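You operate a simulated robot arm through the tools that you are given. There is no shell and no other tool. Be economical: measure what you need, move in short steps, check, and stop when the job is done.

The job below is to be done with a simulated robot arm. You get a single attempt, and the scene is never put back.

JOB
Brush the white wheel rest clean, then push it in and lock it.
Fine: in to its stop; put the brush back, free the thumb screw for the push, then lower the shield; the grinder stays off. Set down upright: orange brush. What is to be rubbed or washed off counts as gone when no trace of it is left.

Only the result counts: the job must be done as asked and must still hold three seconds after the hand-in. Knocking over, shifting, dropping, spilling or breaking anything else fails it.

ROBOT AND FRAMES
A 6-joint arm with a two-finger parallel gripper, fixed in place. Base frame: the origin is at the foot of the arm, x ahead of it, y to its left, z up. Readings come in m, degrees, newtons and seconds.
With the tool pointing down near the work surface it reaches from about 0.1 to 0.82 m from the base axis. Its first joint turns from -115.0 to 115.0 degrees. Payload 4.2 kg.
The TCP is the grasp point between the finger pads, 0.023 m short of the fingertips. In the tool frame z runs along the fingers and y along their closing line. Largest opening 0.094 m; finger width 0.038, thickness 0.01; the body of the gripper, 0.054 by 0.096 m, starts 0.039 m behind the TCP.
Orientation is that of the tool frame in the base frame, as a unit quaternion [x, y, z, w]. With the fingers straight down and closing along the base's y, the tool's x points along the base's -x, its y along +y and its z along -z.

CONTROLS
- The arm moves only by the tool servo_tool. Its argument "targets" is a list of rows, each an object of numbers (a shift or turn left out is 0, a gripper value left out holds the last): "wx", "wy", "wz": the turn, a rotation vector about the tool's x, y, z in degrees; "x", "y", "z": the shift along the tool's x, y, z in m; "claw": the gripper command, from -1 (fully open) to 1 (shut), values between in proportion. In form: [{"wx": .., "wy": .., "wz": .., "x": .., "y": .., "z": .., "claw": ..}, ...]. A call has 1 to 10 rows; each row is the pose to reach, as a shift and turn from the pose commanded when the call began, along the tool's axes at that moment. Rows are played at 5 a second. More than 0.05 m and 8.6 degrees between two rows, or a gripper value outside its range, and nothing of the call is played. Where a pose cannot be reached the arm comes as near as it can. A force on the tool above 50 N (or 10 N above the force at the start of the call, whichever is more), or a blocked arm, ends the call early, and 0.2 s more pass. The fingers move at their own pace (about 0.108 m/s each) and stop on an object; they squeeze with about 25 N. The grip force told is the motor's: it shows also when the fingers shut on nothing. Time passes only in rows, and 0.2 s behind the last, so rows that repeat a pose let the fingers close. It gives the time, the measured TCP pose, the force on the tool (base axes), the opening and the grip force at its end, in the units of the frame above (readings bear some noise), with the torque about the TCP (base axes, N m) and any sound that the robot's microphone picked up.
- Cameras (640 x 400 px; columns grow to the right, rows downward): "scene" is fixed at [0.2202, -0.5018, 1.5938]; the picture's right is [0.46, -0.89, 0.00], its down [-0.56, -0.29, -0.77] and it looks along [0.69, 0.35, -0.63] (base axes); focal length 347 px, centre (320, 200). "wrist" rides on the gripper at [0.086, 0.016, -0.074] in the tool frame; the picture's right is [-0.18, 0.98, 0.00], its down [-0.58, -0.11, -0.81] and it looks along [-0.79, -0.15, 0.59] (tool axes); focal length 243 px, centre (320, 200). There is no depth. A picture from a camera that has moved, and an enlarged one, comes with that camera's place and axes in the base frame and with its lens.
- camera(camera): a new picture of that camera. The clock stands still meanwhile.
- slide_trunk(by): slides the trunk up (or, below 0, down) by that many m; the arm rides with it, the base frame stays. It gives what a move gives, with no picture.
- close_up(camera, box): a new picture of the part [left, top, right, bottom] of that camera's present view, enlarged. The clock stands still meanwhile.
- finish_job(): hands the job in; it is judged then, once.

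Go step by step. Nothing tells you positions but the pictures and the camera data: compare them with the known pose of the tool, close in by small moves and look again before you grip or let go. The budget is 120 turns and 84 pictures, counting those below and the enlarged ones. Unless the task says otherwise, let go and move clear before handing in, and close with one line.

The tools are called as a command line: name --argument value ..., lists and objects as JSON in quotes. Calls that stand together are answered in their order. servo_tool: Moves the arm, as the interface text tells. Its arguments: {"type":"object","properties":{"targets":{"type":"array","items":{"type":"object","properties":{"wx":{"type":"number"},"wy":{"type":"number"},"wz":{"type":"number"},"x":{"type":"number"},"y":{"type":"number"},"z":{"type":"number"},"claw":{"type":"number"}}}}},"required":["targets"]} The other tools are called the same way: slide_trunk (by) slides the trunk up or down; camera (camera) takes a picture; close_up (camera, box) takes an enlarged picture of a part of a camera's view; finish_job () hands the job in.

At the start:

```text
time: 0.0
position: [0.5112, -0.322, 1.3744]
orientation: [0.0, 1.0, 0.0, 0.001]
wrist_force: [-0.2, 0.8, 0.0]
wrist_torque: [-0.02, 0.04, 0.06]
width: 0.0941
grasp_force: 0.1
trunk travel left (down, up): [-0.9, 0.09]
```

scene: 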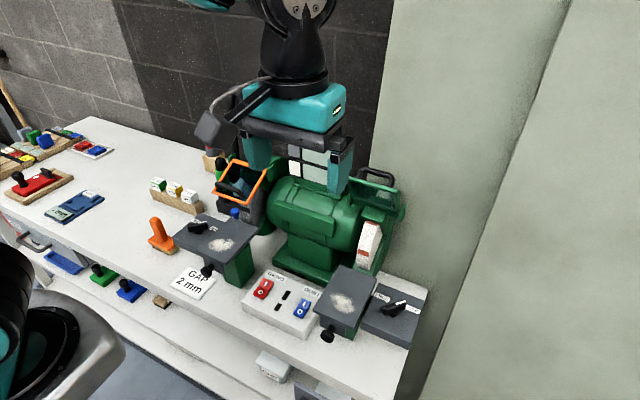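
wrist: 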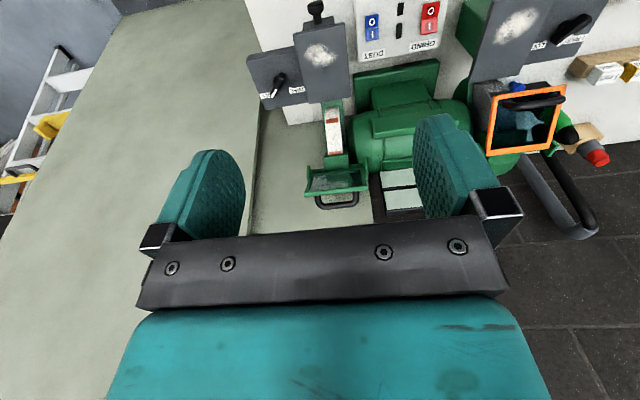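

I see a bench grinder with two rests (dusty patches), an orange brush standing on the bench, and shields at each wheel. I'll look closer at the parts.

close_up --camera "scene" --box '[280, 180, 440, 360]'

close_up --camera "scene" --box '[130, 150, 290, 310]'

close_up --camera "wrist" --box '[240, 0, 400, 210]'

```text
2.22 times, centred on (360, 270) of scene
camera zoom: at [0.2202, -0.5018, 1.5938], right [0.46, -0.89, 0.0], down [-0.56, -0.29, -0.77], along [0.69, 0.35, -0.63], focal length 771 px, centre (231, 44)
```

zoom: 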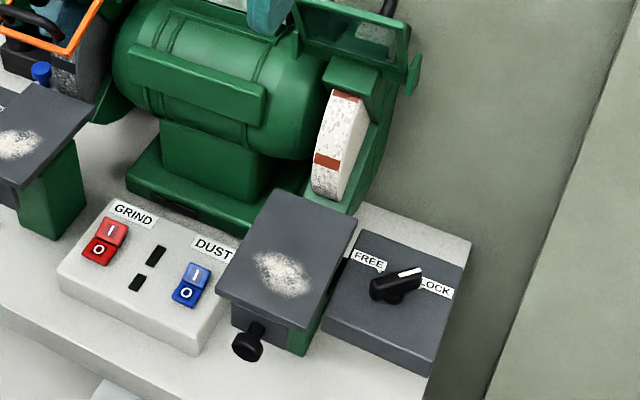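

```text
2.50 times, centred on (210, 230) of scene
camera zoom: at [0.2202, -0.5018, 1.5938], right [0.46, -0.89, 0.0], down [-0.56, -0.29, -0.77], along [0.69, 0.35, -0.63], focal length 867 px, centre (595, 125)
```

zoom: 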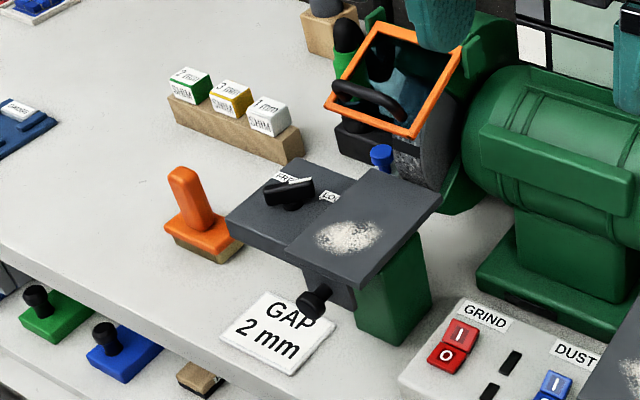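

```text
1.90 times, centred on (320, 105) of wrist
camera zoom: at [0.424, -0.3059, 1.4476], right [0.18, 0.98, 0.0], down [0.58, -0.11, 0.81], along [0.79, -0.15, -0.59], focal length 462 px, centre (320, 381)
```

zoom: 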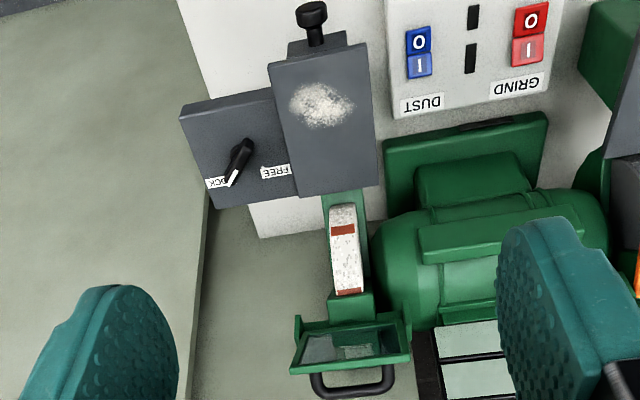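

The white-wheel rest is the right one (table about x 0.64, y −0.34, z 0.93; knob ~(0.57,−0.34,0.91); lock lever ~(0.68,−0.45,0.93), set to LOCK). Next I move over toward the orange brush for a second view of it.

servo_tool --targets '[{"x": 0.006, "y": 0.049}, {"x": 0.012, "y": 0.098}, {"x": 0.018, "y": 0.147}, {"x": 0.024, "y": 0.196}, {"x": 0.03, "y": 0.245}, {"x": 0.036, "y": 0.294}, {"x": 0.042, "y": 0.343}, {"x": 0.048, "y": 0.392}, {"x": 0.054, "y": 0.441}, {"x": 0.06, "y": 0.49}]'

camera --camera "wrist"

camera --camera "scene"

```text
time: 2.2
position: [0.454, 0.1728, 1.374]
orientation: [0.0, 1.0, -0.001, 0.0]
wrist_force: [0.5, -0.4, 0.4]
wrist_torque: [0.01, -0.03, -0.02]
width: 0.0941
grasp_force: 0.1
trunk travel left (down, up): [-0.9, 0.09]
```

```text
78 pictures are left
camera wrist: at [0.3675, 0.19, 1.4485], right [0.19, 0.98, 0.0], down [0.58, -0.11, 0.81], along [0.79, -0.15, -0.59], focal length 243 px, centre (320, 200)
```

wrist: 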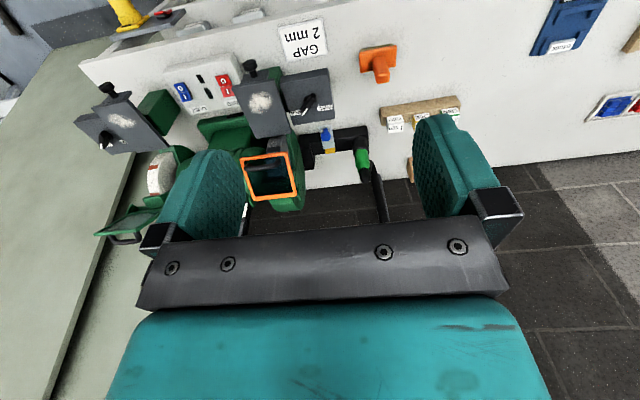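

```text
77 pictures are left
```

scene: 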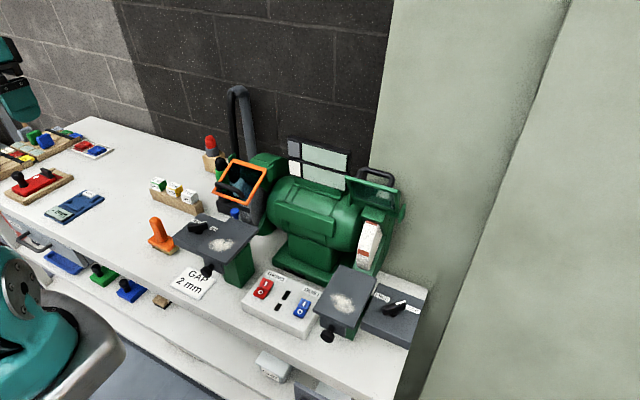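

The brush is now in both views. I enlarge it in the wrist view to fix its place and heading.

close_up --camera "wrist" --box '[320, 20, 480, 120]'

close_up --camera "scene" --box '[130, 200, 210, 260]'

close_up --camera "scene" --box '[310, 160, 440, 350]'

```text
4.00 times, centred on (400, 70) of wrist
camera zoom: at [0.3675, 0.19, 1.4485], right [0.19, 0.98, 0.0], down [0.58, -0.11, 0.81], along [0.79, -0.15, -0.59], focal length 970 px, centre (0, 720)
```

zoom: 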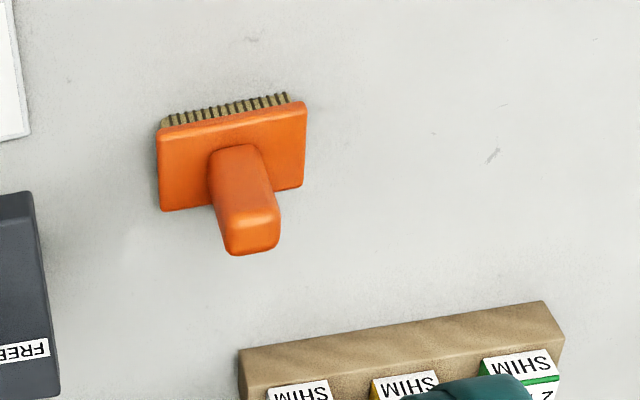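

```text
6.67 times, centred on (170, 230) of scene
camera zoom: at [0.2202, -0.5018, 1.5938], right [0.46, -0.89, 0.0], down [-0.56, -0.29, -0.77], along [0.69, 0.35, -0.63], focal length 2313 px, centre (1320, 0)
```

zoom: 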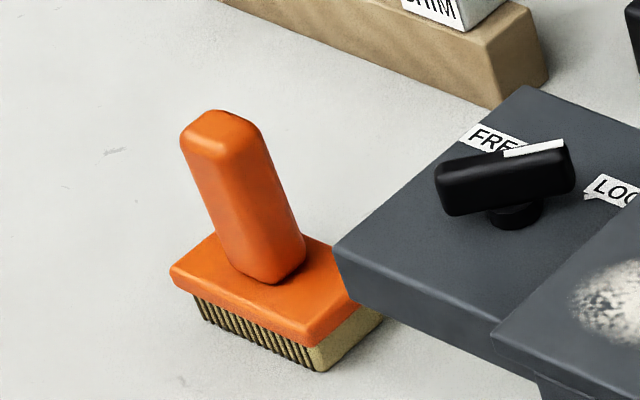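

```text
2.11 times, centred on (375, 255) of scene
camera zoom: at [0.2202, -0.5018, 1.5938], right [0.46, -0.89, 0.0], down [-0.56, -0.29, -0.77], along [0.69, 0.35, -0.63], focal length 730 px, centre (204, 84)
```

zoom: 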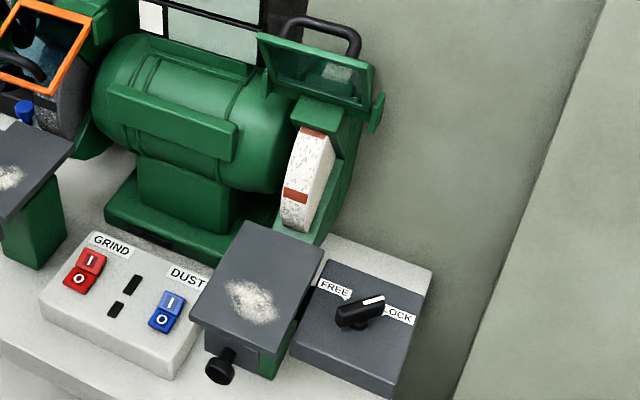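

Brush: base centred near (0.667, 0.279), long side along y, handle vertical with top near z 0.89, handle about 3 cm wide. I lower the trunk so the arm works at comfortable height.

slide_trunk --by -0.3

servo_tool --targets '[{"x": -0.035, "y": 0.02}, {"x": -0.07, "y": 0.04}, {"x": -0.105, "y": 0.06}, {"x": -0.14, "y": 0.08}, {"x": -0.17, "y": 0.1}, {"x": -0.19, "y": 0.106}, {"x": -0.213, "y": 0.106}]'

camera --camera "wrist"

camera --camera "scene"

```text
time: 5.2
position: [0.4544, 0.1738, 1.0746]
orientation: [-0.001, 1.0, 0.0, 0.0]
wrist_force: [-0.3, -0.2, -0.5]
wrist_torque: [0.0, 0.0, 0.01]
width: 0.094
grasp_force: 0.0
trunk travel left (down, up): [-0.6, 0.39]
```

```text
time: 6.8
position: [0.6658, 0.2793, 1.0758]
orientation: [0.0, 1.0, 0.001, 0.0]
wrist_force: [-0.2, 0.1, 0.9]
wrist_torque: [-0.04, 0.0, -0.02]
width: 0.0941
grasp_force: 0.0
trunk travel left (down, up): [-0.6, 0.39]
```

```text
73 pictures are left
camera wrist: at [0.5803, 0.2956, 1.1496], right [0.18, 0.98, 0.0], down [0.58, -0.11, 0.81], along [0.79, -0.15, -0.59], focal length 243 px, centre (320, 200)
```

wrist: 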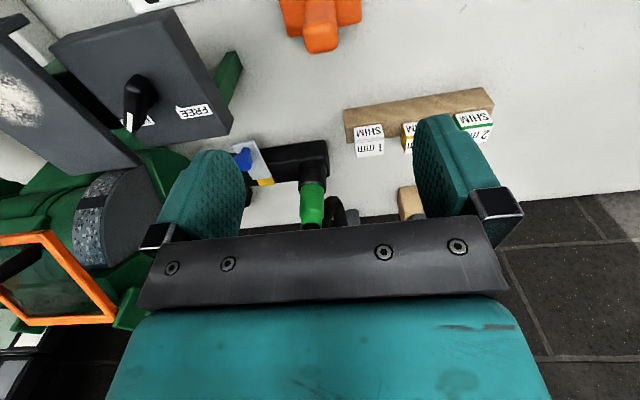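

```text
72 pictures are left
```

scene: 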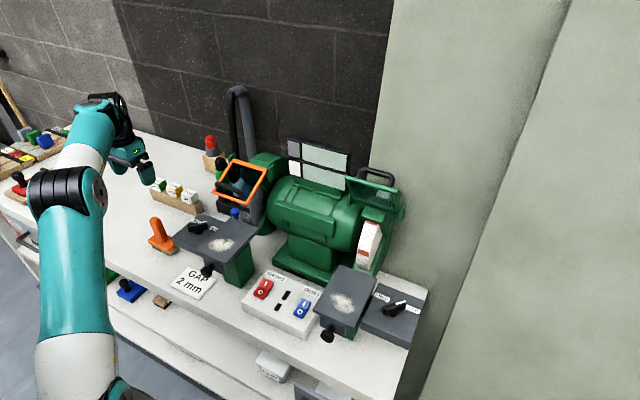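

The tool is above the brush handle, and neighbours (shims, left rest plate) have clearance. I descend around the handle.

servo_tool --targets '[{"x": -0.004, "z": 0.045}, {"x": -0.004, "z": 0.09}, {"x": -0.004, "z": 0.13}, {"x": -0.004, "z": 0.16}, {"x": -0.004, "z": 0.18}]'

camera --camera "wrist"

close_up --camera "scene" --box '[80, 160, 240, 280]'

```text
time: 8.0
position: [0.6715, 0.2773, 0.8957]
orientation: [0.0, 1.0, -0.001, 0.0]
wrist_force: [0.6, 0.5, 0.6]
wrist_torque: [-0.01, -0.01, 0.01]
width: 0.0939
grasp_force: 0.1
trunk travel left (down, up): [-0.6, 0.39]
```

```text
71 pictures are left
camera wrist: at [0.5859, 0.294, 0.9692], right [0.18, 0.98, 0.0], down [0.58, -0.11, 0.81], along [0.79, -0.15, -0.59], focal length 243 px, centre (320, 200)
```

wrist: 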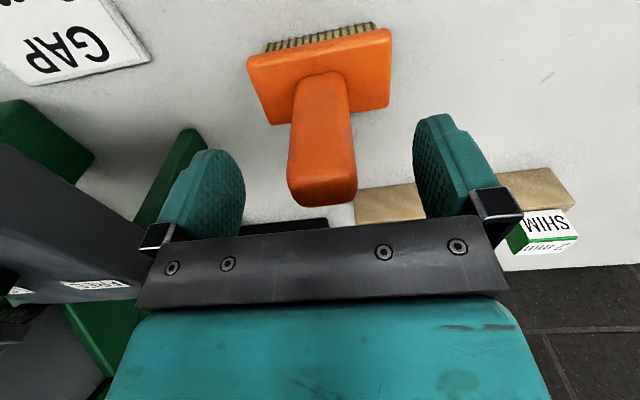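

```text
3.33 times, centred on (160, 220) of scene
camera zoom: at [0.2202, -0.5018, 1.5938], right [0.46, -0.89, 0.0], down [-0.56, -0.29, -0.77], along [0.69, 0.35, -0.63], focal length 1156 px, centre (853, 133)
```

zoom: 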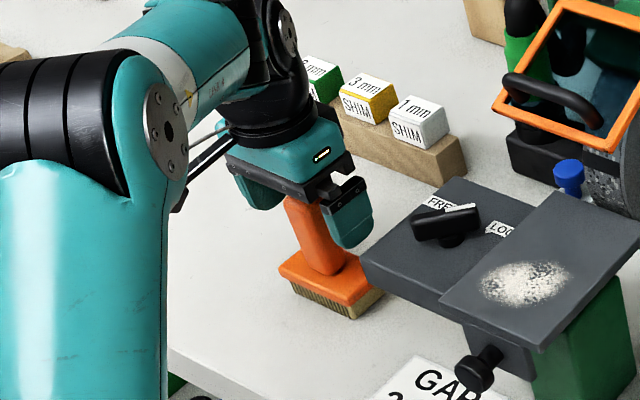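

Handle is between the fingers. I go down 2.3 cm more and close.

servo_tool --targets '[{"x": -0.002, "z": 0.012}, {"x": -0.003, "z": 0.023}, {"x": -0.003, "z": 0.023, "claw": 1}, {"x": -0.003, "z": 0.023, "claw": 1}, {"x": -0.003, "z": 0.023, "claw": 1}, {"x": -0.003, "z": 0.023, "claw": 1}]'

camera --camera "wrist"

close_up --camera "scene" --box '[110, 180, 220, 270]'

```text
time: 9.4
position: [0.6743, 0.2788, 0.8721]
orientation: [0.0, 1.0, 0.0, 0.0]
wrist_force: [-0.2, 0.6, 0.4]
wrist_torque: [0.0, -0.01, -0.02]
width: 0.0316
grasp_force: 24.7
trunk travel left (down, up): [-0.6, 0.39]
```

```text
69 pictures are left
camera wrist: at [0.5886, 0.2957, 0.9463], right [0.18, 0.98, 0.0], down [0.58, -0.11, 0.81], along [0.79, -0.15, -0.59], focal length 243 px, centre (320, 200)
```

wrist: 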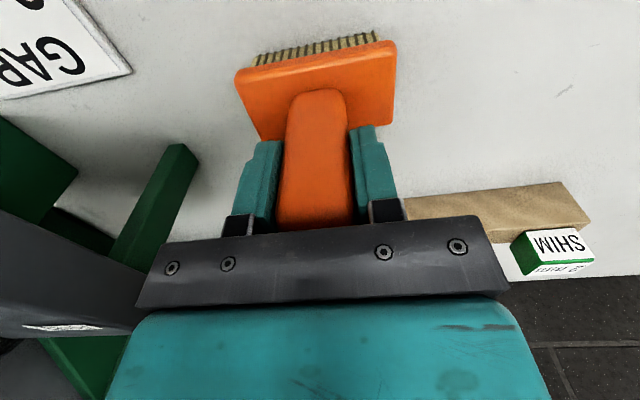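

```text
4.44 times, centred on (165, 225) of scene
camera zoom: at [0.2202, -0.5018, 1.5938], right [0.46, -0.89, 0.0], down [-0.56, -0.29, -0.77], along [0.69, 0.35, -0.63], focal length 1542 px, centre (1009, 89)
```

zoom: 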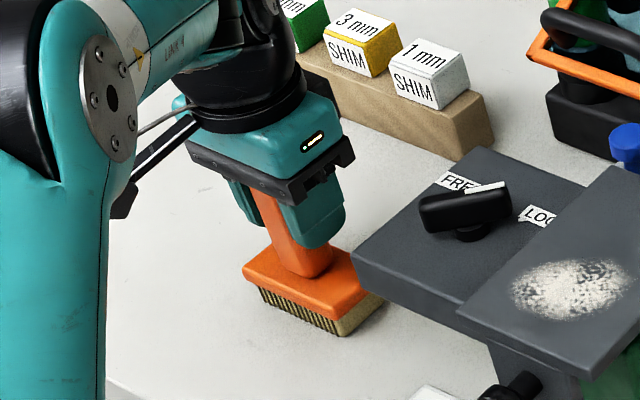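

Gripped (3.2 cm). Grasp pose is (0.674, 0.279, 0.872); I lift straight up and pull back a little for the transit.

servo_tool --targets '[{"z": -0.02}, {"z": -0.06}, {"z": -0.1}, {"z": -0.14}, {"z": -0.18, "x": 0.01}, {"z": -0.21, "x": 0.03}, {"z": -0.23, "x": 0.06}, {"z": -0.23, "x": 0.1}]'

camera --camera "scene"

```text
time: 11.2
position: [0.5741, 0.2783, 1.1029]
orientation: [0.001, 1.0, 0.0, 0.0]
wrist_force: [0.4, -0.3, -1.3]
wrist_torque: [0.0, 0.04, 0.01]
width: 0.0321
grasp_force: 24.9
trunk travel left (down, up): [-0.6, 0.39]
```

```text
67 pictures are left
```

scene: 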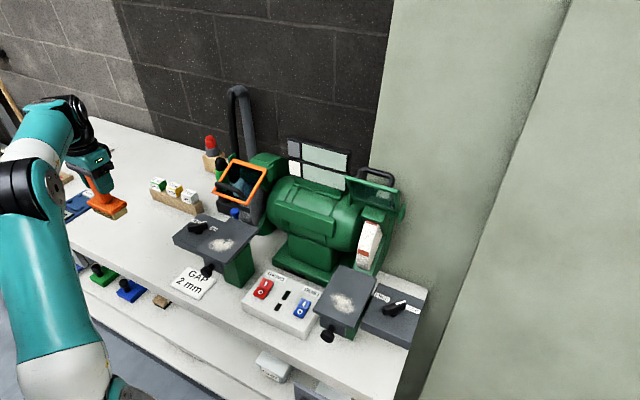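

Brush is held upright. I carry it across at height to in front of the right-hand rest.

servo_tool --targets '[{"y": -0.049}, {"y": -0.098}, {"y": -0.147}, {"y": -0.196}, {"y": -0.245}, {"y": -0.294}, {"y": -0.343}, {"y": -0.392}, {"y": -0.441}, {"y": -0.49}]'

servo_tool --targets '[{"y": -0.045, "x": 0.02}, {"y": -0.09, "x": 0.04}, {"y": -0.132, "x": 0.06}]'

camera --camera "wrist"

camera --camera "scene"

```text
time: 13.4
position: [0.5746, -0.2076, 1.1008]
orientation: [0.0, 1.0, 0.0, 0.0]
wrist_force: [-0.6, 0.8, -0.7]
wrist_torque: [-0.02, 0.0, 0.01]
width: 0.0318
grasp_force: 24.5
trunk travel left (down, up): [-0.6, 0.39]
```

```text
time: 14.2
position: [0.5117, -0.3436, 1.1051]
orientation: [0.0, 1.0, 0.0, 0.0]
wrist_force: [-0.4, 1.1, -1.3]
wrist_torque: [-0.02, -0.01, -0.03]
width: 0.0317
grasp_force: 25.1
trunk travel left (down, up): [-0.6, 0.39]
```

```text
66 pictures are left
camera wrist: at [0.4267, -0.3284, 1.1794], right [0.18, 0.98, 0.0], down [0.58, -0.11, 0.81], along [0.79, -0.15, -0.59], focal length 243 px, centre (320, 200)
```

wrist: 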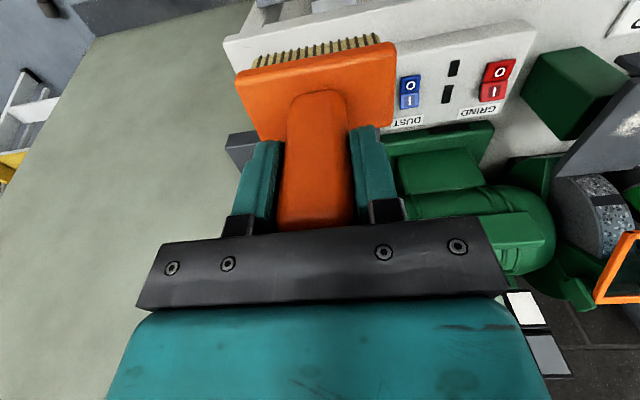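

```text
65 pictures are left
```

scene: 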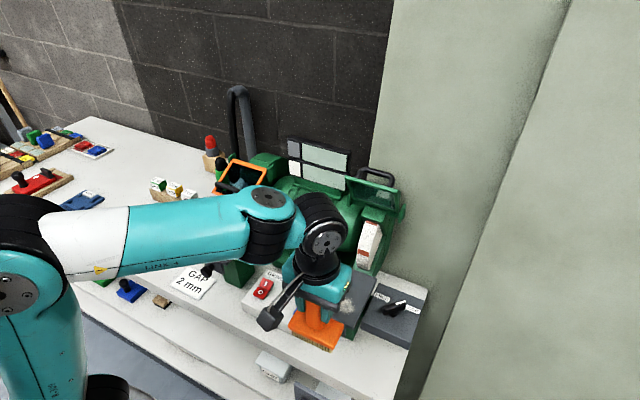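

From the earlier pictures the white rest's table spans about x 0.59–0.737, y −0.389 to −0.291, top z≈0.928; dust is x 0.615–0.67. I move over it and go down to just above contact.

servo_tool --targets '[{"x": -0.045, "y": 0.002}, {"x": -0.09, "y": 0.0025}, {"x": -0.118, "y": 0.0025, "z": 0.015}, {"x": -0.118, "y": 0.0025, "z": 0.04}, {"x": -0.118, "y": 0.0025, "z": 0.06}]'

close_up --camera "scene" --box '[270, 220, 430, 360]'

camera --camera "wrist"

```text
time: 15.4
position: [0.632, -0.3413, 1.0422]
orientation: [0.001, 1.0, 0.0, 0.002]
wrist_force: [0.4, 0.3, 5.0]
wrist_torque: [0.21, 0.09, -0.01]
width: 0.0315
grasp_force: 23.9
trunk travel left (down, up): [-0.6, 0.39]
```

```text
2.86 times, centred on (350, 290) of scene
camera zoom: at [0.2202, -0.5018, 1.5938], right [0.46, -0.89, 0.0], down [-0.56, -0.29, -0.77], along [0.69, 0.35, -0.63], focal length 991 px, centre (234, -57)
```

zoom: 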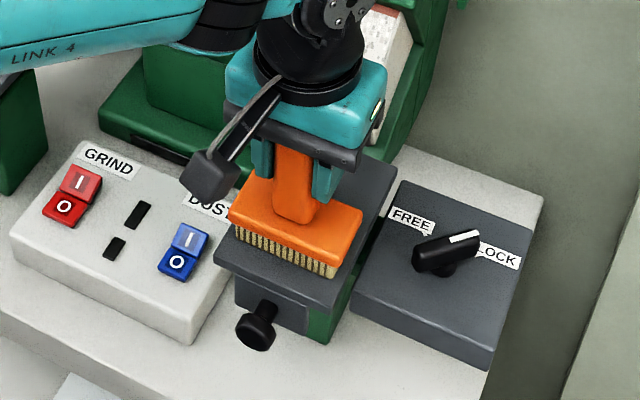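

```text
63 pictures are left
camera wrist: at [0.5463, -0.3247, 1.1158], right [0.18, 0.98, 0.0], down [0.58, -0.11, 0.81], along [0.79, -0.15, -0.59], focal length 243 px, centre (320, 200)
```

wrist: 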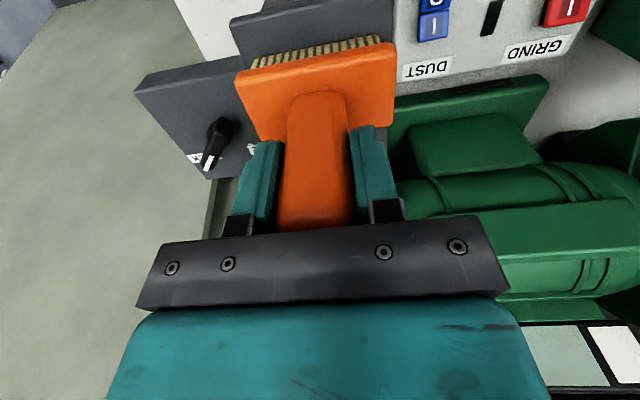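

Bristles touch (about 6 N). I sweep back and forth along the rest with light pressure.

servo_tool --targets '[{"x": 0.015, "z": 0.001}, {"x": 0.03, "z": 0.001}, {"x": 0.01, "z": 0.001}, {"x": -0.01, "z": 0.001}, {"x": -0.03, "z": 0.001}, {"x": -0.05, "z": 0.001}, {"x": -0.03, "z": 0.001}, {"x": -0.01, "z": 0.001}, {"x": 0.01, "z": 0.001}, {"x": 0.03, "z": 0.001}]'

servo_tool --targets '[{"x": -0.02}, {"x": -0.04}, {"x": -0.06}, {"x": -0.08}, {"x": -0.06}, {"x": -0.04}, {"x": -0.02}, {"x": 0.0}]'

close_up --camera "scene" --box '[270, 220, 430, 360]'

```text
time: 17.6
position: [0.6022, -0.3377, 1.0415]
orientation: [0.0, 1.0, 0.001, -0.001]
wrist_force: [1.5, 1.0, 10.6]
wrist_torque: [0.05, -0.38, -0.06]
width: 0.0313
grasp_force: 24.8
trunk travel left (down, up): [-0.6, 0.39]
```

```text
time: 19.4
position: [0.6013, -0.3396, 1.0414]
orientation: [0.001, 1.0, 0.0, 0.0]
wrist_force: [0.5, 0.9, 8.5]
wrist_torque: [0.02, -0.3, -0.05]
width: 0.0319
grasp_force: 25.3
trunk travel left (down, up): [-0.6, 0.39]
```

```text
2.86 times, centred on (350, 290) of scene
camera zoom: at [0.2202, -0.5018, 1.5938], right [0.46, -0.89, 0.0], down [-0.56, -0.29, -0.77], along [0.69, 0.35, -0.63], focal length 991 px, centre (234, -57)
```

zoom: 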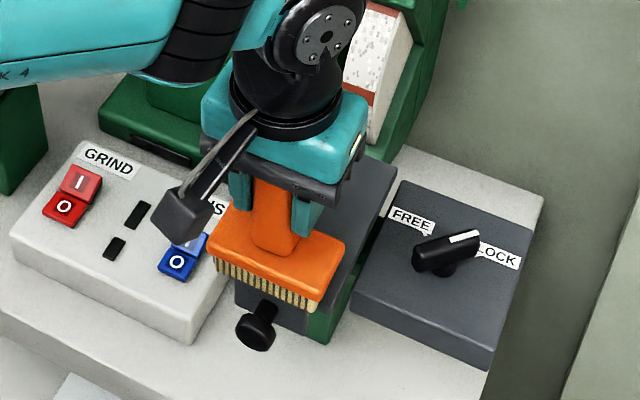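

The brush has swept front to back; I lift off and move aside to check the surface.

servo_tool --targets '[{"z": -0.03}, {"z": -0.07}, {"z": -0.1, "x": 0.02, "y": 0.02}, {"z": -0.1, "x": 0.06, "y": 0.06}, {"z": -0.1, "x": 0.07, "y": 0.11}, {"z": -0.1, "x": 0.07, "y": 0.16}]'

close_up --camera "scene" --box '[300, 230, 420, 340]'

```text
refused: row 4 steps farther than a row can; nothing moved
```

```text
3.64 times, centred on (360, 285) of scene
camera zoom: at [0.2202, -0.5018, 1.5938], right [0.46, -0.89, 0.0], down [-0.56, -0.29, -0.77], along [0.69, 0.35, -0.63], focal length 1261 px, centre (174, -109)
```

zoom: 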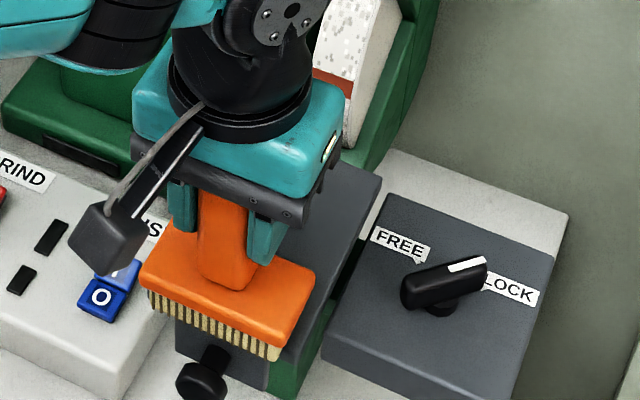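

One row was too long; I repeat with shorter steps.

servo_tool --targets '[{"z": -0.03}, {"z": -0.07}, {"z": -0.1, "x": 0.02, "y": 0.02}, {"z": -0.1, "x": 0.05, "y": 0.05}, {"z": -0.1, "x": 0.06, "y": 0.095}, {"z": -0.1, "x": 0.06, "y": 0.14}, {"z": -0.1, "x": 0.06, "y": 0.18}]'

close_up --camera "scene" --box '[300, 230, 420, 340]'

```text
time: 21.0
position: [0.5415, -0.1587, 1.1394]
orientation: [0.001, 1.0, 0.0, 0.0]
wrist_force: [1.2, -0.8, -1.5]
wrist_torque: [0.02, 0.0, 0.01]
width: 0.0316
grasp_force: 24.6
trunk travel left (down, up): [-0.6, 0.39]
```

```text
3.64 times, centred on (360, 285) of scene
camera zoom: at [0.2202, -0.5018, 1.5938], right [0.46, -0.89, 0.0], down [-0.56, -0.29, -0.77], along [0.69, 0.35, -0.63], focal length 1261 px, centre (174, -109)
```

zoom: 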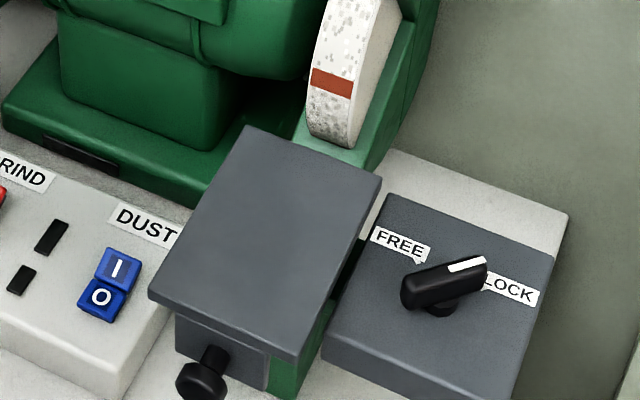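

The rest is spotless. I carry the brush back to its original spot.

servo_tool --targets '[{"y": 0.045}, {"y": 0.09}, {"y": 0.135}, {"y": 0.18}, {"y": 0.225}, {"y": 0.27}, {"y": 0.315}, {"y": 0.36}, {"y": 0.4, "x": -0.01}, {"y": 0.437, "x": -0.04}]'

servo_tool --targets '[{"x": -0.045}, {"x": -0.085}, {"x": -0.093, "z": 0.03}, {"x": -0.093, "z": 0.075}, {"x": -0.093, "z": 0.12}, {"x": -0.093, "z": 0.16}, {"x": -0.093, "z": 0.2}, {"x": -0.093, "z": 0.22}]'

close_up --camera "scene" --box '[110, 180, 220, 270]'

```text
time: 23.2
position: [0.5802, 0.2759, 1.1424]
orientation: [0.001, 1.0, 0.0, 0.0]
wrist_force: [-0.3, 0.0, -1.3]
wrist_torque: [0.03, -0.06, -0.03]
width: 0.0318
grasp_force: 24.7
trunk travel left (down, up): [-0.6, 0.39]
```

```text
time: 25.0
position: [0.6748, 0.2762, 0.9201]
orientation: [0.0, 1.0, 0.001, 0.0]
wrist_force: [-0.1, 0.2, -0.8]
wrist_torque: [0.04, 0.02, -0.01]
width: 0.0318
grasp_force: 25.0
trunk travel left (down, up): [-0.6, 0.39]
```

```text
4.44 times, centred on (165, 225) of scene
camera zoom: at [0.2202, -0.5018, 1.5938], right [0.46, -0.89, 0.0], down [-0.56, -0.29, -0.77], along [0.69, 0.35, -0.63], focal length 1542 px, centre (1009, 89)
```

zoom: 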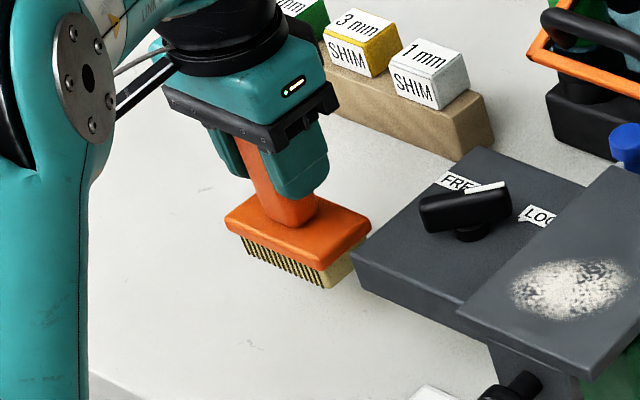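

About 5 cm above its spot; I go down with small final steps.

servo_tool --targets '[{"y": 0.0025, "z": 0.015}, {"y": 0.0025, "z": 0.03}, {"y": 0.0025, "z": 0.038}, {"y": 0.0025, "z": 0.043}, {"y": 0.0025, "z": 0.046}]'

close_up --camera "scene" --box '[110, 180, 220, 270]'

```text
time: 26.2
position: [0.6741, 0.2802, 0.872]
orientation: [0.0, 1.0, 0.0, 0.0]
wrist_force: [-0.9, 0.0, -1.6]
wrist_torque: [-0.05, 0.03, -0.01]
width: 0.0317
grasp_force: 24.6
trunk travel left (down, up): [-0.6, 0.39]
```

```text
4.44 times, centred on (165, 225) of scene
camera zoom: at [0.2202, -0.5018, 1.5938], right [0.46, -0.89, 0.0], down [-0.56, -0.29, -0.77], along [0.69, 0.35, -0.63], focal length 1542 px, centre (1009, 89)
```

zoom: 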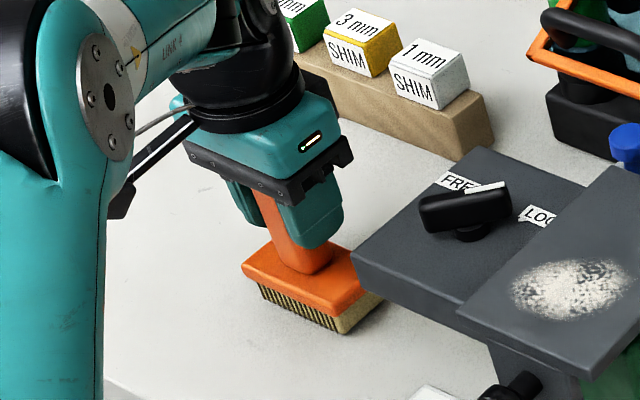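

Not quite in contact yet (only the brush's weight shows). I go down millimetre by millimetre.

servo_tool --targets '[{"z": 0.001}, {"z": 0.001}]'

servo_tool --targets '[{"z": 0.001}, {"z": 0.001}]'

```text
time: 26.8
position: [0.675, 0.2794, 0.8719]
orientation: [0.0, 1.0, 0.0, 0.0]
wrist_force: [-1.2, -0.5, -1.8]
wrist_torque: [0.03, -0.03, -0.01]
width: 0.0317
grasp_force: 24.8
trunk travel left (down, up): [-0.6, 0.39]
```

```text
time: 27.4
position: [0.6734, 0.2802, 0.8714]
orientation: [0.0, 1.0, 0.0, 0.001]
wrist_force: [-0.2, 0.4, -1.3]
wrist_torque: [-0.02, 0.01, 0.0]
width: 0.0316
grasp_force: 25.0
trunk travel left (down, up): [-0.6, 0.39]
```

servo_tool --targets '[{"z": 0.001}, {"z": 0.002}]'

```text
time: 28.0
position: [0.6748, 0.2788, 0.87]
orientation: [0.001, 1.0, 0.0, 0.001]
wrist_force: [0.7, 0.2, 3.6]
wrist_torque: [-0.2, -0.12, 0.04]
width: 0.032
grasp_force: 25.2
trunk travel left (down, up): [-0.6, 0.39]
```

The brush now touches the bench (force turned upward). I open the gripper and rise.

servo_tool --targets '[{"claw": -0.3}, {"claw": -1}, {"claw": -1}, {"claw": -1}, {"claw": -1, "z": -0.03}, {"claw": -1, "z": -0.07}, {"claw": -1, "z": -0.11}, {"z": -0.15}, {"z": -0.19}]'

camera --camera "scene"

close_up --camera "scene" --box '[180, 140, 280, 240]'

```text
time: 30.0
position: [0.6734, 0.2797, 1.0596]
orientation: [0.0, 1.0, -0.001, -0.001]
wrist_force: [0.3, -0.2, -0.4]
wrist_torque: [0.02, 0.01, 0.03]
width: 0.0941
grasp_force: 0.0
trunk travel left (down, up): [-0.6, 0.39]
```

```text
57 pictures are left
```

scene: 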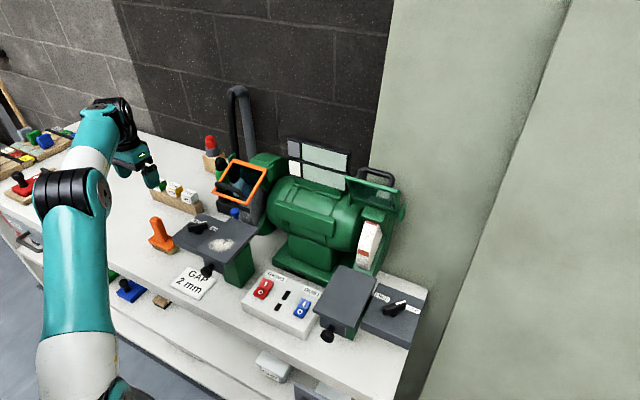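

```text
4.00 times, centred on (230, 190) of scene
camera zoom: at [0.2202, -0.5018, 1.5938], right [0.46, -0.89, 0.0], down [-0.56, -0.29, -0.77], along [0.69, 0.35, -0.63], focal length 1388 px, centre (680, 240)
```

zoom: 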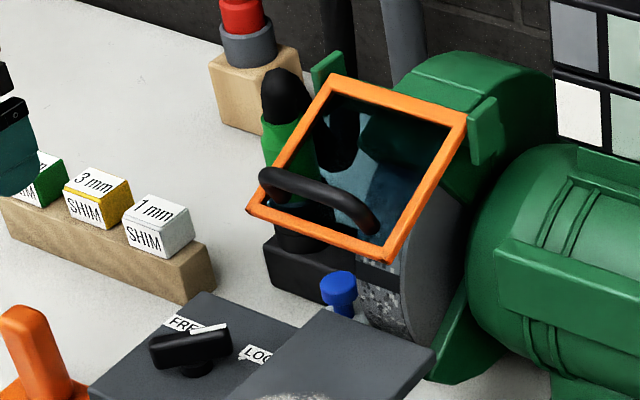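

The brush is back upright. Now I move to the right to study the lock lever and shield with an empty gripper.

servo_tool --targets '[{"x": 0.045, "z": -0.01}, {"x": 0.09, "z": -0.02}, {"x": 0.135, "z": -0.03}, {"x": 0.15, "y": -0.04, "z": -0.04}, {"x": 0.15, "y": -0.088, "z": -0.05}, {"x": 0.15, "y": -0.136, "z": -0.05}, {"x": 0.15, "y": -0.184, "z": -0.05}, {"x": 0.15, "y": -0.232, "z": -0.05}, {"x": 0.15, "y": -0.28, "z": -0.05}, {"x": 0.15, "y": -0.328, "z": -0.05}]'

servo_tool --targets '[{"y": -0.048}, {"y": -0.096}, {"y": -0.144}, {"y": -0.192}, {"y": -0.24}, {"y": -0.288}, {"y": -0.336}, {"y": -0.384}]'

camera --camera "wrist"

close_up --camera "wrist" --box '[220, 0, 420, 130]'

```text
time: 32.2
position: [0.5239, -0.0481, 1.1083]
orientation: [0.0, 1.0, 0.0, 0.0]
wrist_force: [-0.3, -0.7, 0.6]
wrist_torque: [-0.05, -0.02, -0.01]
width: 0.0939
grasp_force: 0.1
trunk travel left (down, up): [-0.6, 0.39]
```

```text
time: 34.0
position: [0.5239, -0.4317, 1.11]
orientation: [-0.001, 1.0, 0.001, 0.0]
wrist_force: [0.0, 1.0, 0.8]
wrist_torque: [0.0, 0.0, -0.01]
width: 0.0937
grasp_force: 0.1
trunk travel left (down, up): [-0.6, 0.39]
```

```text
55 pictures are left
camera wrist: at [0.4376, -0.4158, 1.184], right [0.18, 0.98, 0.0], down [0.58, -0.11, 0.81], along [0.79, -0.15, -0.59], focal length 243 px, centre (320, 200)
```

wrist: 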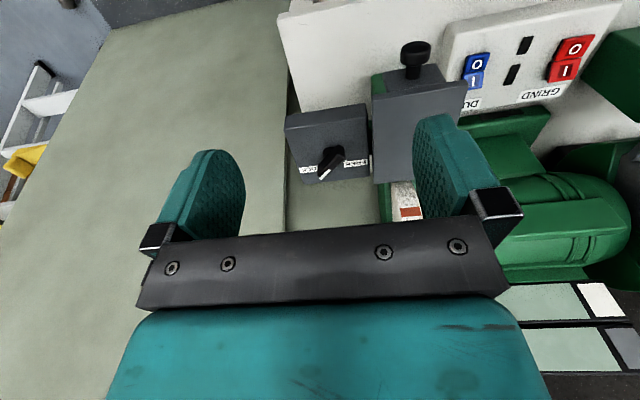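

```text
3.08 times, centred on (320, 65) of wrist
camera zoom: at [0.4376, -0.4158, 1.184], right [0.18, 0.98, 0.0], down [0.58, -0.11, 0.81], along [0.79, -0.15, -0.59], focal length 746 px, centre (320, 615)
```

zoom: 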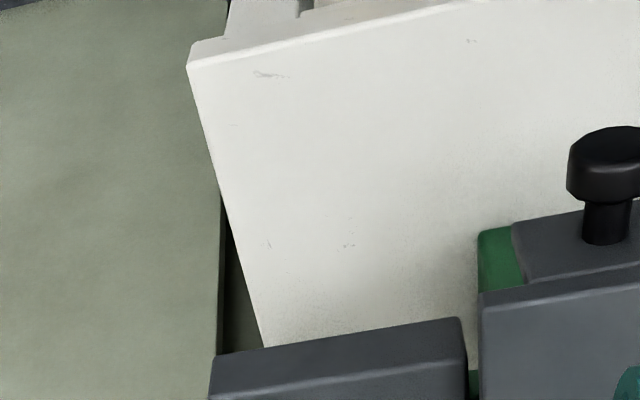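

Lever sits lower in the view; I enlarge that part and the matching scene part.

close_up --camera "wrist" --box '[275, 95, 385, 195]'

close_up --camera "scene" --box '[355, 270, 435, 350]'

close_up --camera "scene" --box '[330, 150, 430, 250]'

```text
4.00 times, centred on (330, 145) of wrist
camera zoom: at [0.4376, -0.4158, 1.184], right [0.18, 0.98, 0.0], down [0.58, -0.11, 0.81], along [0.79, -0.15, -0.59], focal length 970 px, centre (280, 420)
```

zoom: 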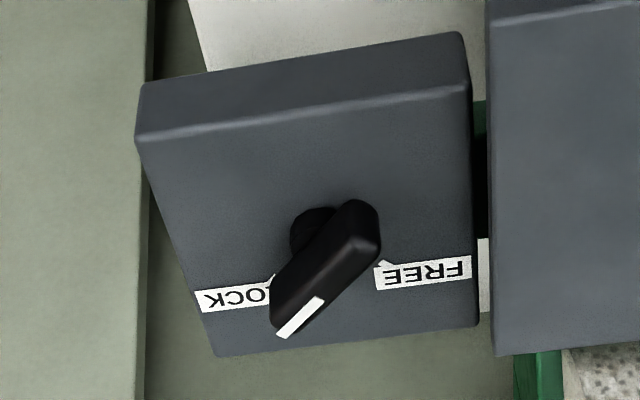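

```text
5.00 times, centred on (395, 310) of scene
camera zoom: at [0.2202, -0.5018, 1.5938], right [0.46, -0.89, 0.0], down [-0.56, -0.29, -0.77], along [0.69, 0.35, -0.63], focal length 1734 px, centre (-55, -350)
```

zoom: 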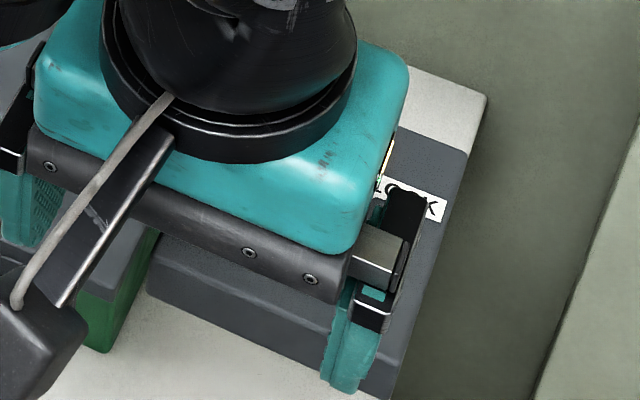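

```text
4.00 times, centred on (380, 200) of scene
camera zoom: at [0.2202, -0.5018, 1.5938], right [0.46, -0.89, 0.0], down [-0.56, -0.29, -0.77], along [0.69, 0.35, -0.63], focal length 1388 px, centre (80, 200)
```

zoom: 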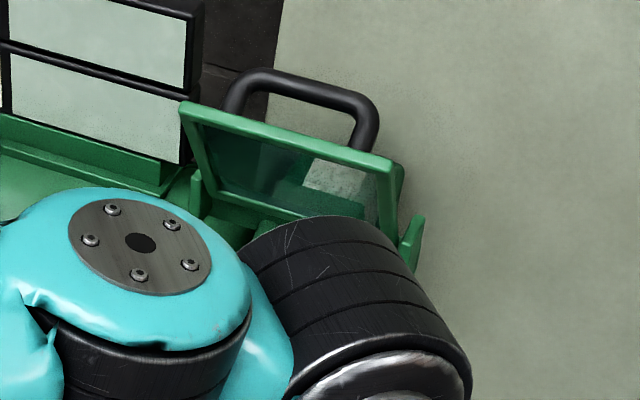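

Lever: centre ≈ (0.69, −0.446, 0.925), bar pointing about −35° (toward LOCK); FREE lies about 80° counter‑clockwise. I turn the tool to match the bar, part-close the gripper and hover over it.

servo_tool --targets '[{"x": -0.03, "y": -0.003, "wz": 7, "claw": -0.1}, {"x": -0.06, "y": -0.006, "wz": 14, "claw": -0.1}, {"x": -0.09, "y": -0.009, "wz": 21, "claw": -0.1}, {"x": -0.12, "y": -0.012, "wz": 28, "claw": -0.1}, {"x": -0.15, "y": -0.015, "wz": 35, "claw": -0.1}, {"x": -0.165, "y": -0.015, "wz": 35, "z": 0.03, "claw": -0.1}, {"x": -0.165, "y": -0.015, "wz": 35, "z": 0.07, "claw": -0.1}, {"x": -0.165, "y": -0.015, "wz": 35, "z": 0.11, "claw": -0.1}, {"x": -0.165, "y": -0.015, "wz": 35, "z": 0.13, "claw": -0.1}]'

camera --camera "wrist"

close_up --camera "scene" --box '[340, 240, 440, 350]'

```text
time: 36.0
position: [0.6894, -0.4479, 0.9798]
orientation: [0.301, 0.954, 0.001, 0.0]
wrist_force: [0.3, -1.0, 0.8]
wrist_torque: [0.01, -0.01, -0.03]
width: 0.0517
grasp_force: 0.1
trunk travel left (down, up): [-0.6, 0.39]
```

```text
50 pictures are left
camera wrist: at [0.628, -0.3856, 1.054], right [0.72, 0.7, 0.0], down [0.41, -0.42, 0.81], along [0.56, -0.58, -0.59], focal length 243 px, centre (320, 200)
```

wrist: 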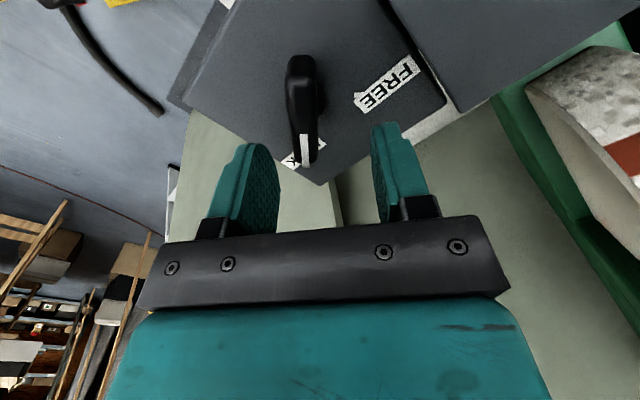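

```text
3.64 times, centred on (390, 295) of scene
camera zoom: at [0.2202, -0.5018, 1.5938], right [0.46, -0.89, 0.0], down [-0.56, -0.29, -0.77], along [0.69, 0.35, -0.63], focal length 1261 px, centre (66, -146)
```

zoom: 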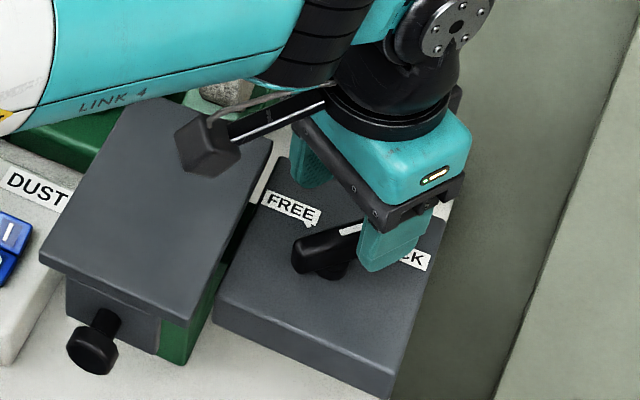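

The bar actually lies at −45° and its centre is ~(0.684, −0.454). I correct by 1 cm and 10° and go lower, then look before gripping.

servo_tool --targets '[{"x": 0.001, "y": -0.004, "wz": 5}, {"x": 0.001, "y": -0.0077, "wz": 10}, {"x": 0.001, "y": -0.0077, "wz": 10, "z": 0.02}, {"x": 0.001, "y": -0.0077, "wz": 10, "z": 0.035}]'

camera --camera "wrist"

close_up --camera "scene" --box '[340, 240, 440, 350]'

```text
time: 37.0
position: [0.6845, -0.454, 0.9484]
orientation: [0.384, 0.923, -0.001, 0.001]
wrist_force: [-3.3, 2.1, 12.9]
wrist_torque: [0.01, 0.44, -0.07]
width: 0.0514
grasp_force: 0.1
trunk travel left (down, up): [-0.6, 0.39]
```

```text
48 pictures are left
camera wrist: at [0.6342, -0.3813, 1.0219], right [0.83, 0.56, 0.0], down [0.33, -0.49, 0.81], along [0.46, -0.67, -0.59], focal length 243 px, centre (320, 200)
```

wrist: 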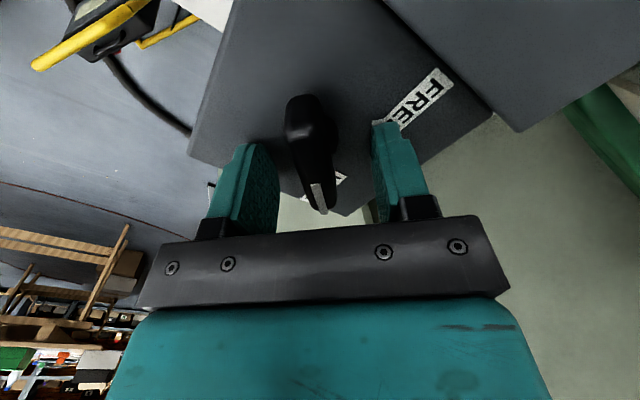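

```text
3.64 times, centred on (390, 295) of scene
camera zoom: at [0.2202, -0.5018, 1.5938], right [0.46, -0.89, 0.0], down [-0.56, -0.29, -0.77], along [0.69, 0.35, -0.63], focal length 1261 px, centre (66, -146)
```

zoom: 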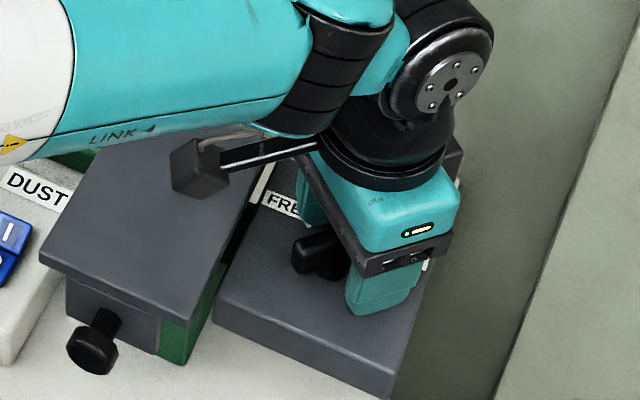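

A fingertip has touched (13 N), so the plate top is nearer z 0.925 than I thought, and the lever bar is now between the fingers. I raise 3 mm and close.

servo_tool --targets '[{"z": -0.003}, {"z": -0.003, "y": -0.002, "claw": 0.2}, {"z": -0.003, "y": -0.002, "claw": 0.6}, {"z": -0.003, "y": -0.002, "claw": 0.6}]'

camera --camera "wrist"

```text
time: 38.0
position: [0.683, -0.4536, 0.9474]
orientation: [0.382, 0.924, 0.0, 0.0]
wrist_force: [2.6, 4.0, -0.5]
wrist_torque: [-0.21, -0.39, -0.07]
width: 0.0214
grasp_force: 45.3
trunk travel left (down, up): [-0.6, 0.39]
```

```text
46 pictures are left
camera wrist: at [0.6339, -0.3815, 1.0223], right [0.82, 0.57, 0.0], down [0.33, -0.49, 0.81], along [0.46, -0.66, -0.59], focal length 243 px, centre (320, 200)
```

wrist: 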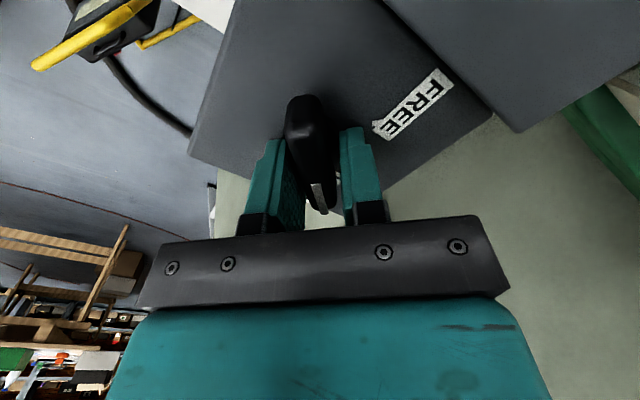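

The lever is held (2.1 cm). I turn it counter‑clockwise about its pivot (≈(0.676, −0.4475)), first half.

servo_tool --targets '[{"x": 0.0001, "y": 0.0013, "wz": -8}, {"x": 0.0003, "y": 0.0025, "wz": -16}, {"x": 0.0008, "y": 0.0037, "wz": -24}, {"x": 0.0014, "y": 0.0048, "wz": -32}, {"x": 0.0021, "y": 0.0058, "wz": -40}, {"x": 0.003, "y": 0.0067, "wz": -48}]'

camera --camera "wrist"

```text
time: 39.4
position: [0.6866, -0.4445, 0.9481]
orientation: [-0.029, 1.0, 0.001, -0.001]
wrist_force: [6.1, 31.7, -6.9]
wrist_torque: [0.55, -1.01, -0.38]
width: 0.0217
grasp_force: 45.2
trunk travel left (down, up): [-0.6, 0.39]
```

```text
45 pictures are left
camera wrist: at [0.6001, -0.434, 1.0225], right [0.13, 0.99, 0.0], down [0.59, -0.08, 0.8], along [0.8, -0.1, -0.59], focal length 243 px, centre (320, 200)
```

wrist: 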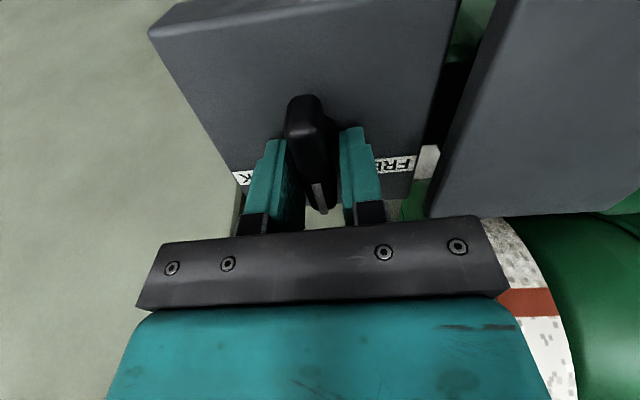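

Half turned; the side force (+y 32 N) tells the pivot lies a few mm further left, (0.672, −0.443). I correct the arc and finish toward FREE.

servo_tool --targets '[{"x": -0.0013, "y": 0.0045}, {"x": -0.0011, "y": 0.0066, "wz": -8}, {"x": -0.0007, "y": 0.0086, "wz": -16}, {"x": 0.0, "y": 0.0105, "wz": -24}, {"x": 0.001, "y": 0.0123, "wz": -32}, {"x": 0.0021, "y": 0.0139, "wz": -40}, {"x": 0.0026, "y": 0.0146, "wz": -43}]'

camera --camera "wrist"

close_up --camera "scene" --box '[340, 240, 440, 350]'

```text
time: 41.0
position: [0.6828, -0.4359, 0.9477]
orientation: [-0.389, 0.921, -0.002, 0.001]
wrist_force: [14.1, -35.9, -2.7]
wrist_torque: [-0.51, 0.01, 0.31]
width: 0.0217
grasp_force: 45.5
trunk travel left (down, up): [-0.6, 0.39]
```

```text
44 pictures are left
camera wrist: at [0.6112, -0.4874, 1.0222], right [-0.58, 0.82, 0.0], down [0.48, 0.34, 0.81], along [0.66, 0.46, -0.59], focal length 243 px, centre (320, 200)
```

wrist: 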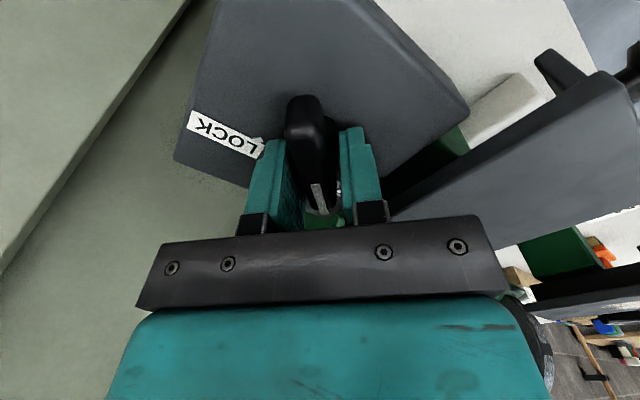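

```text
3.64 times, centred on (390, 295) of scene
camera zoom: at [0.2202, -0.5018, 1.5938], right [0.46, -0.89, 0.0], down [-0.56, -0.29, -0.77], along [0.69, 0.35, -0.63], focal length 1261 px, centre (66, -146)
```

zoom: 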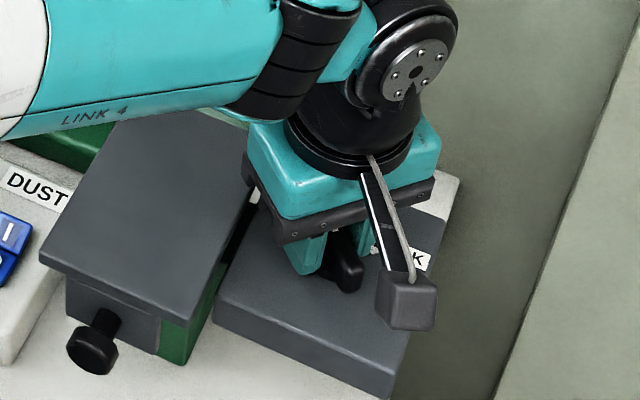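

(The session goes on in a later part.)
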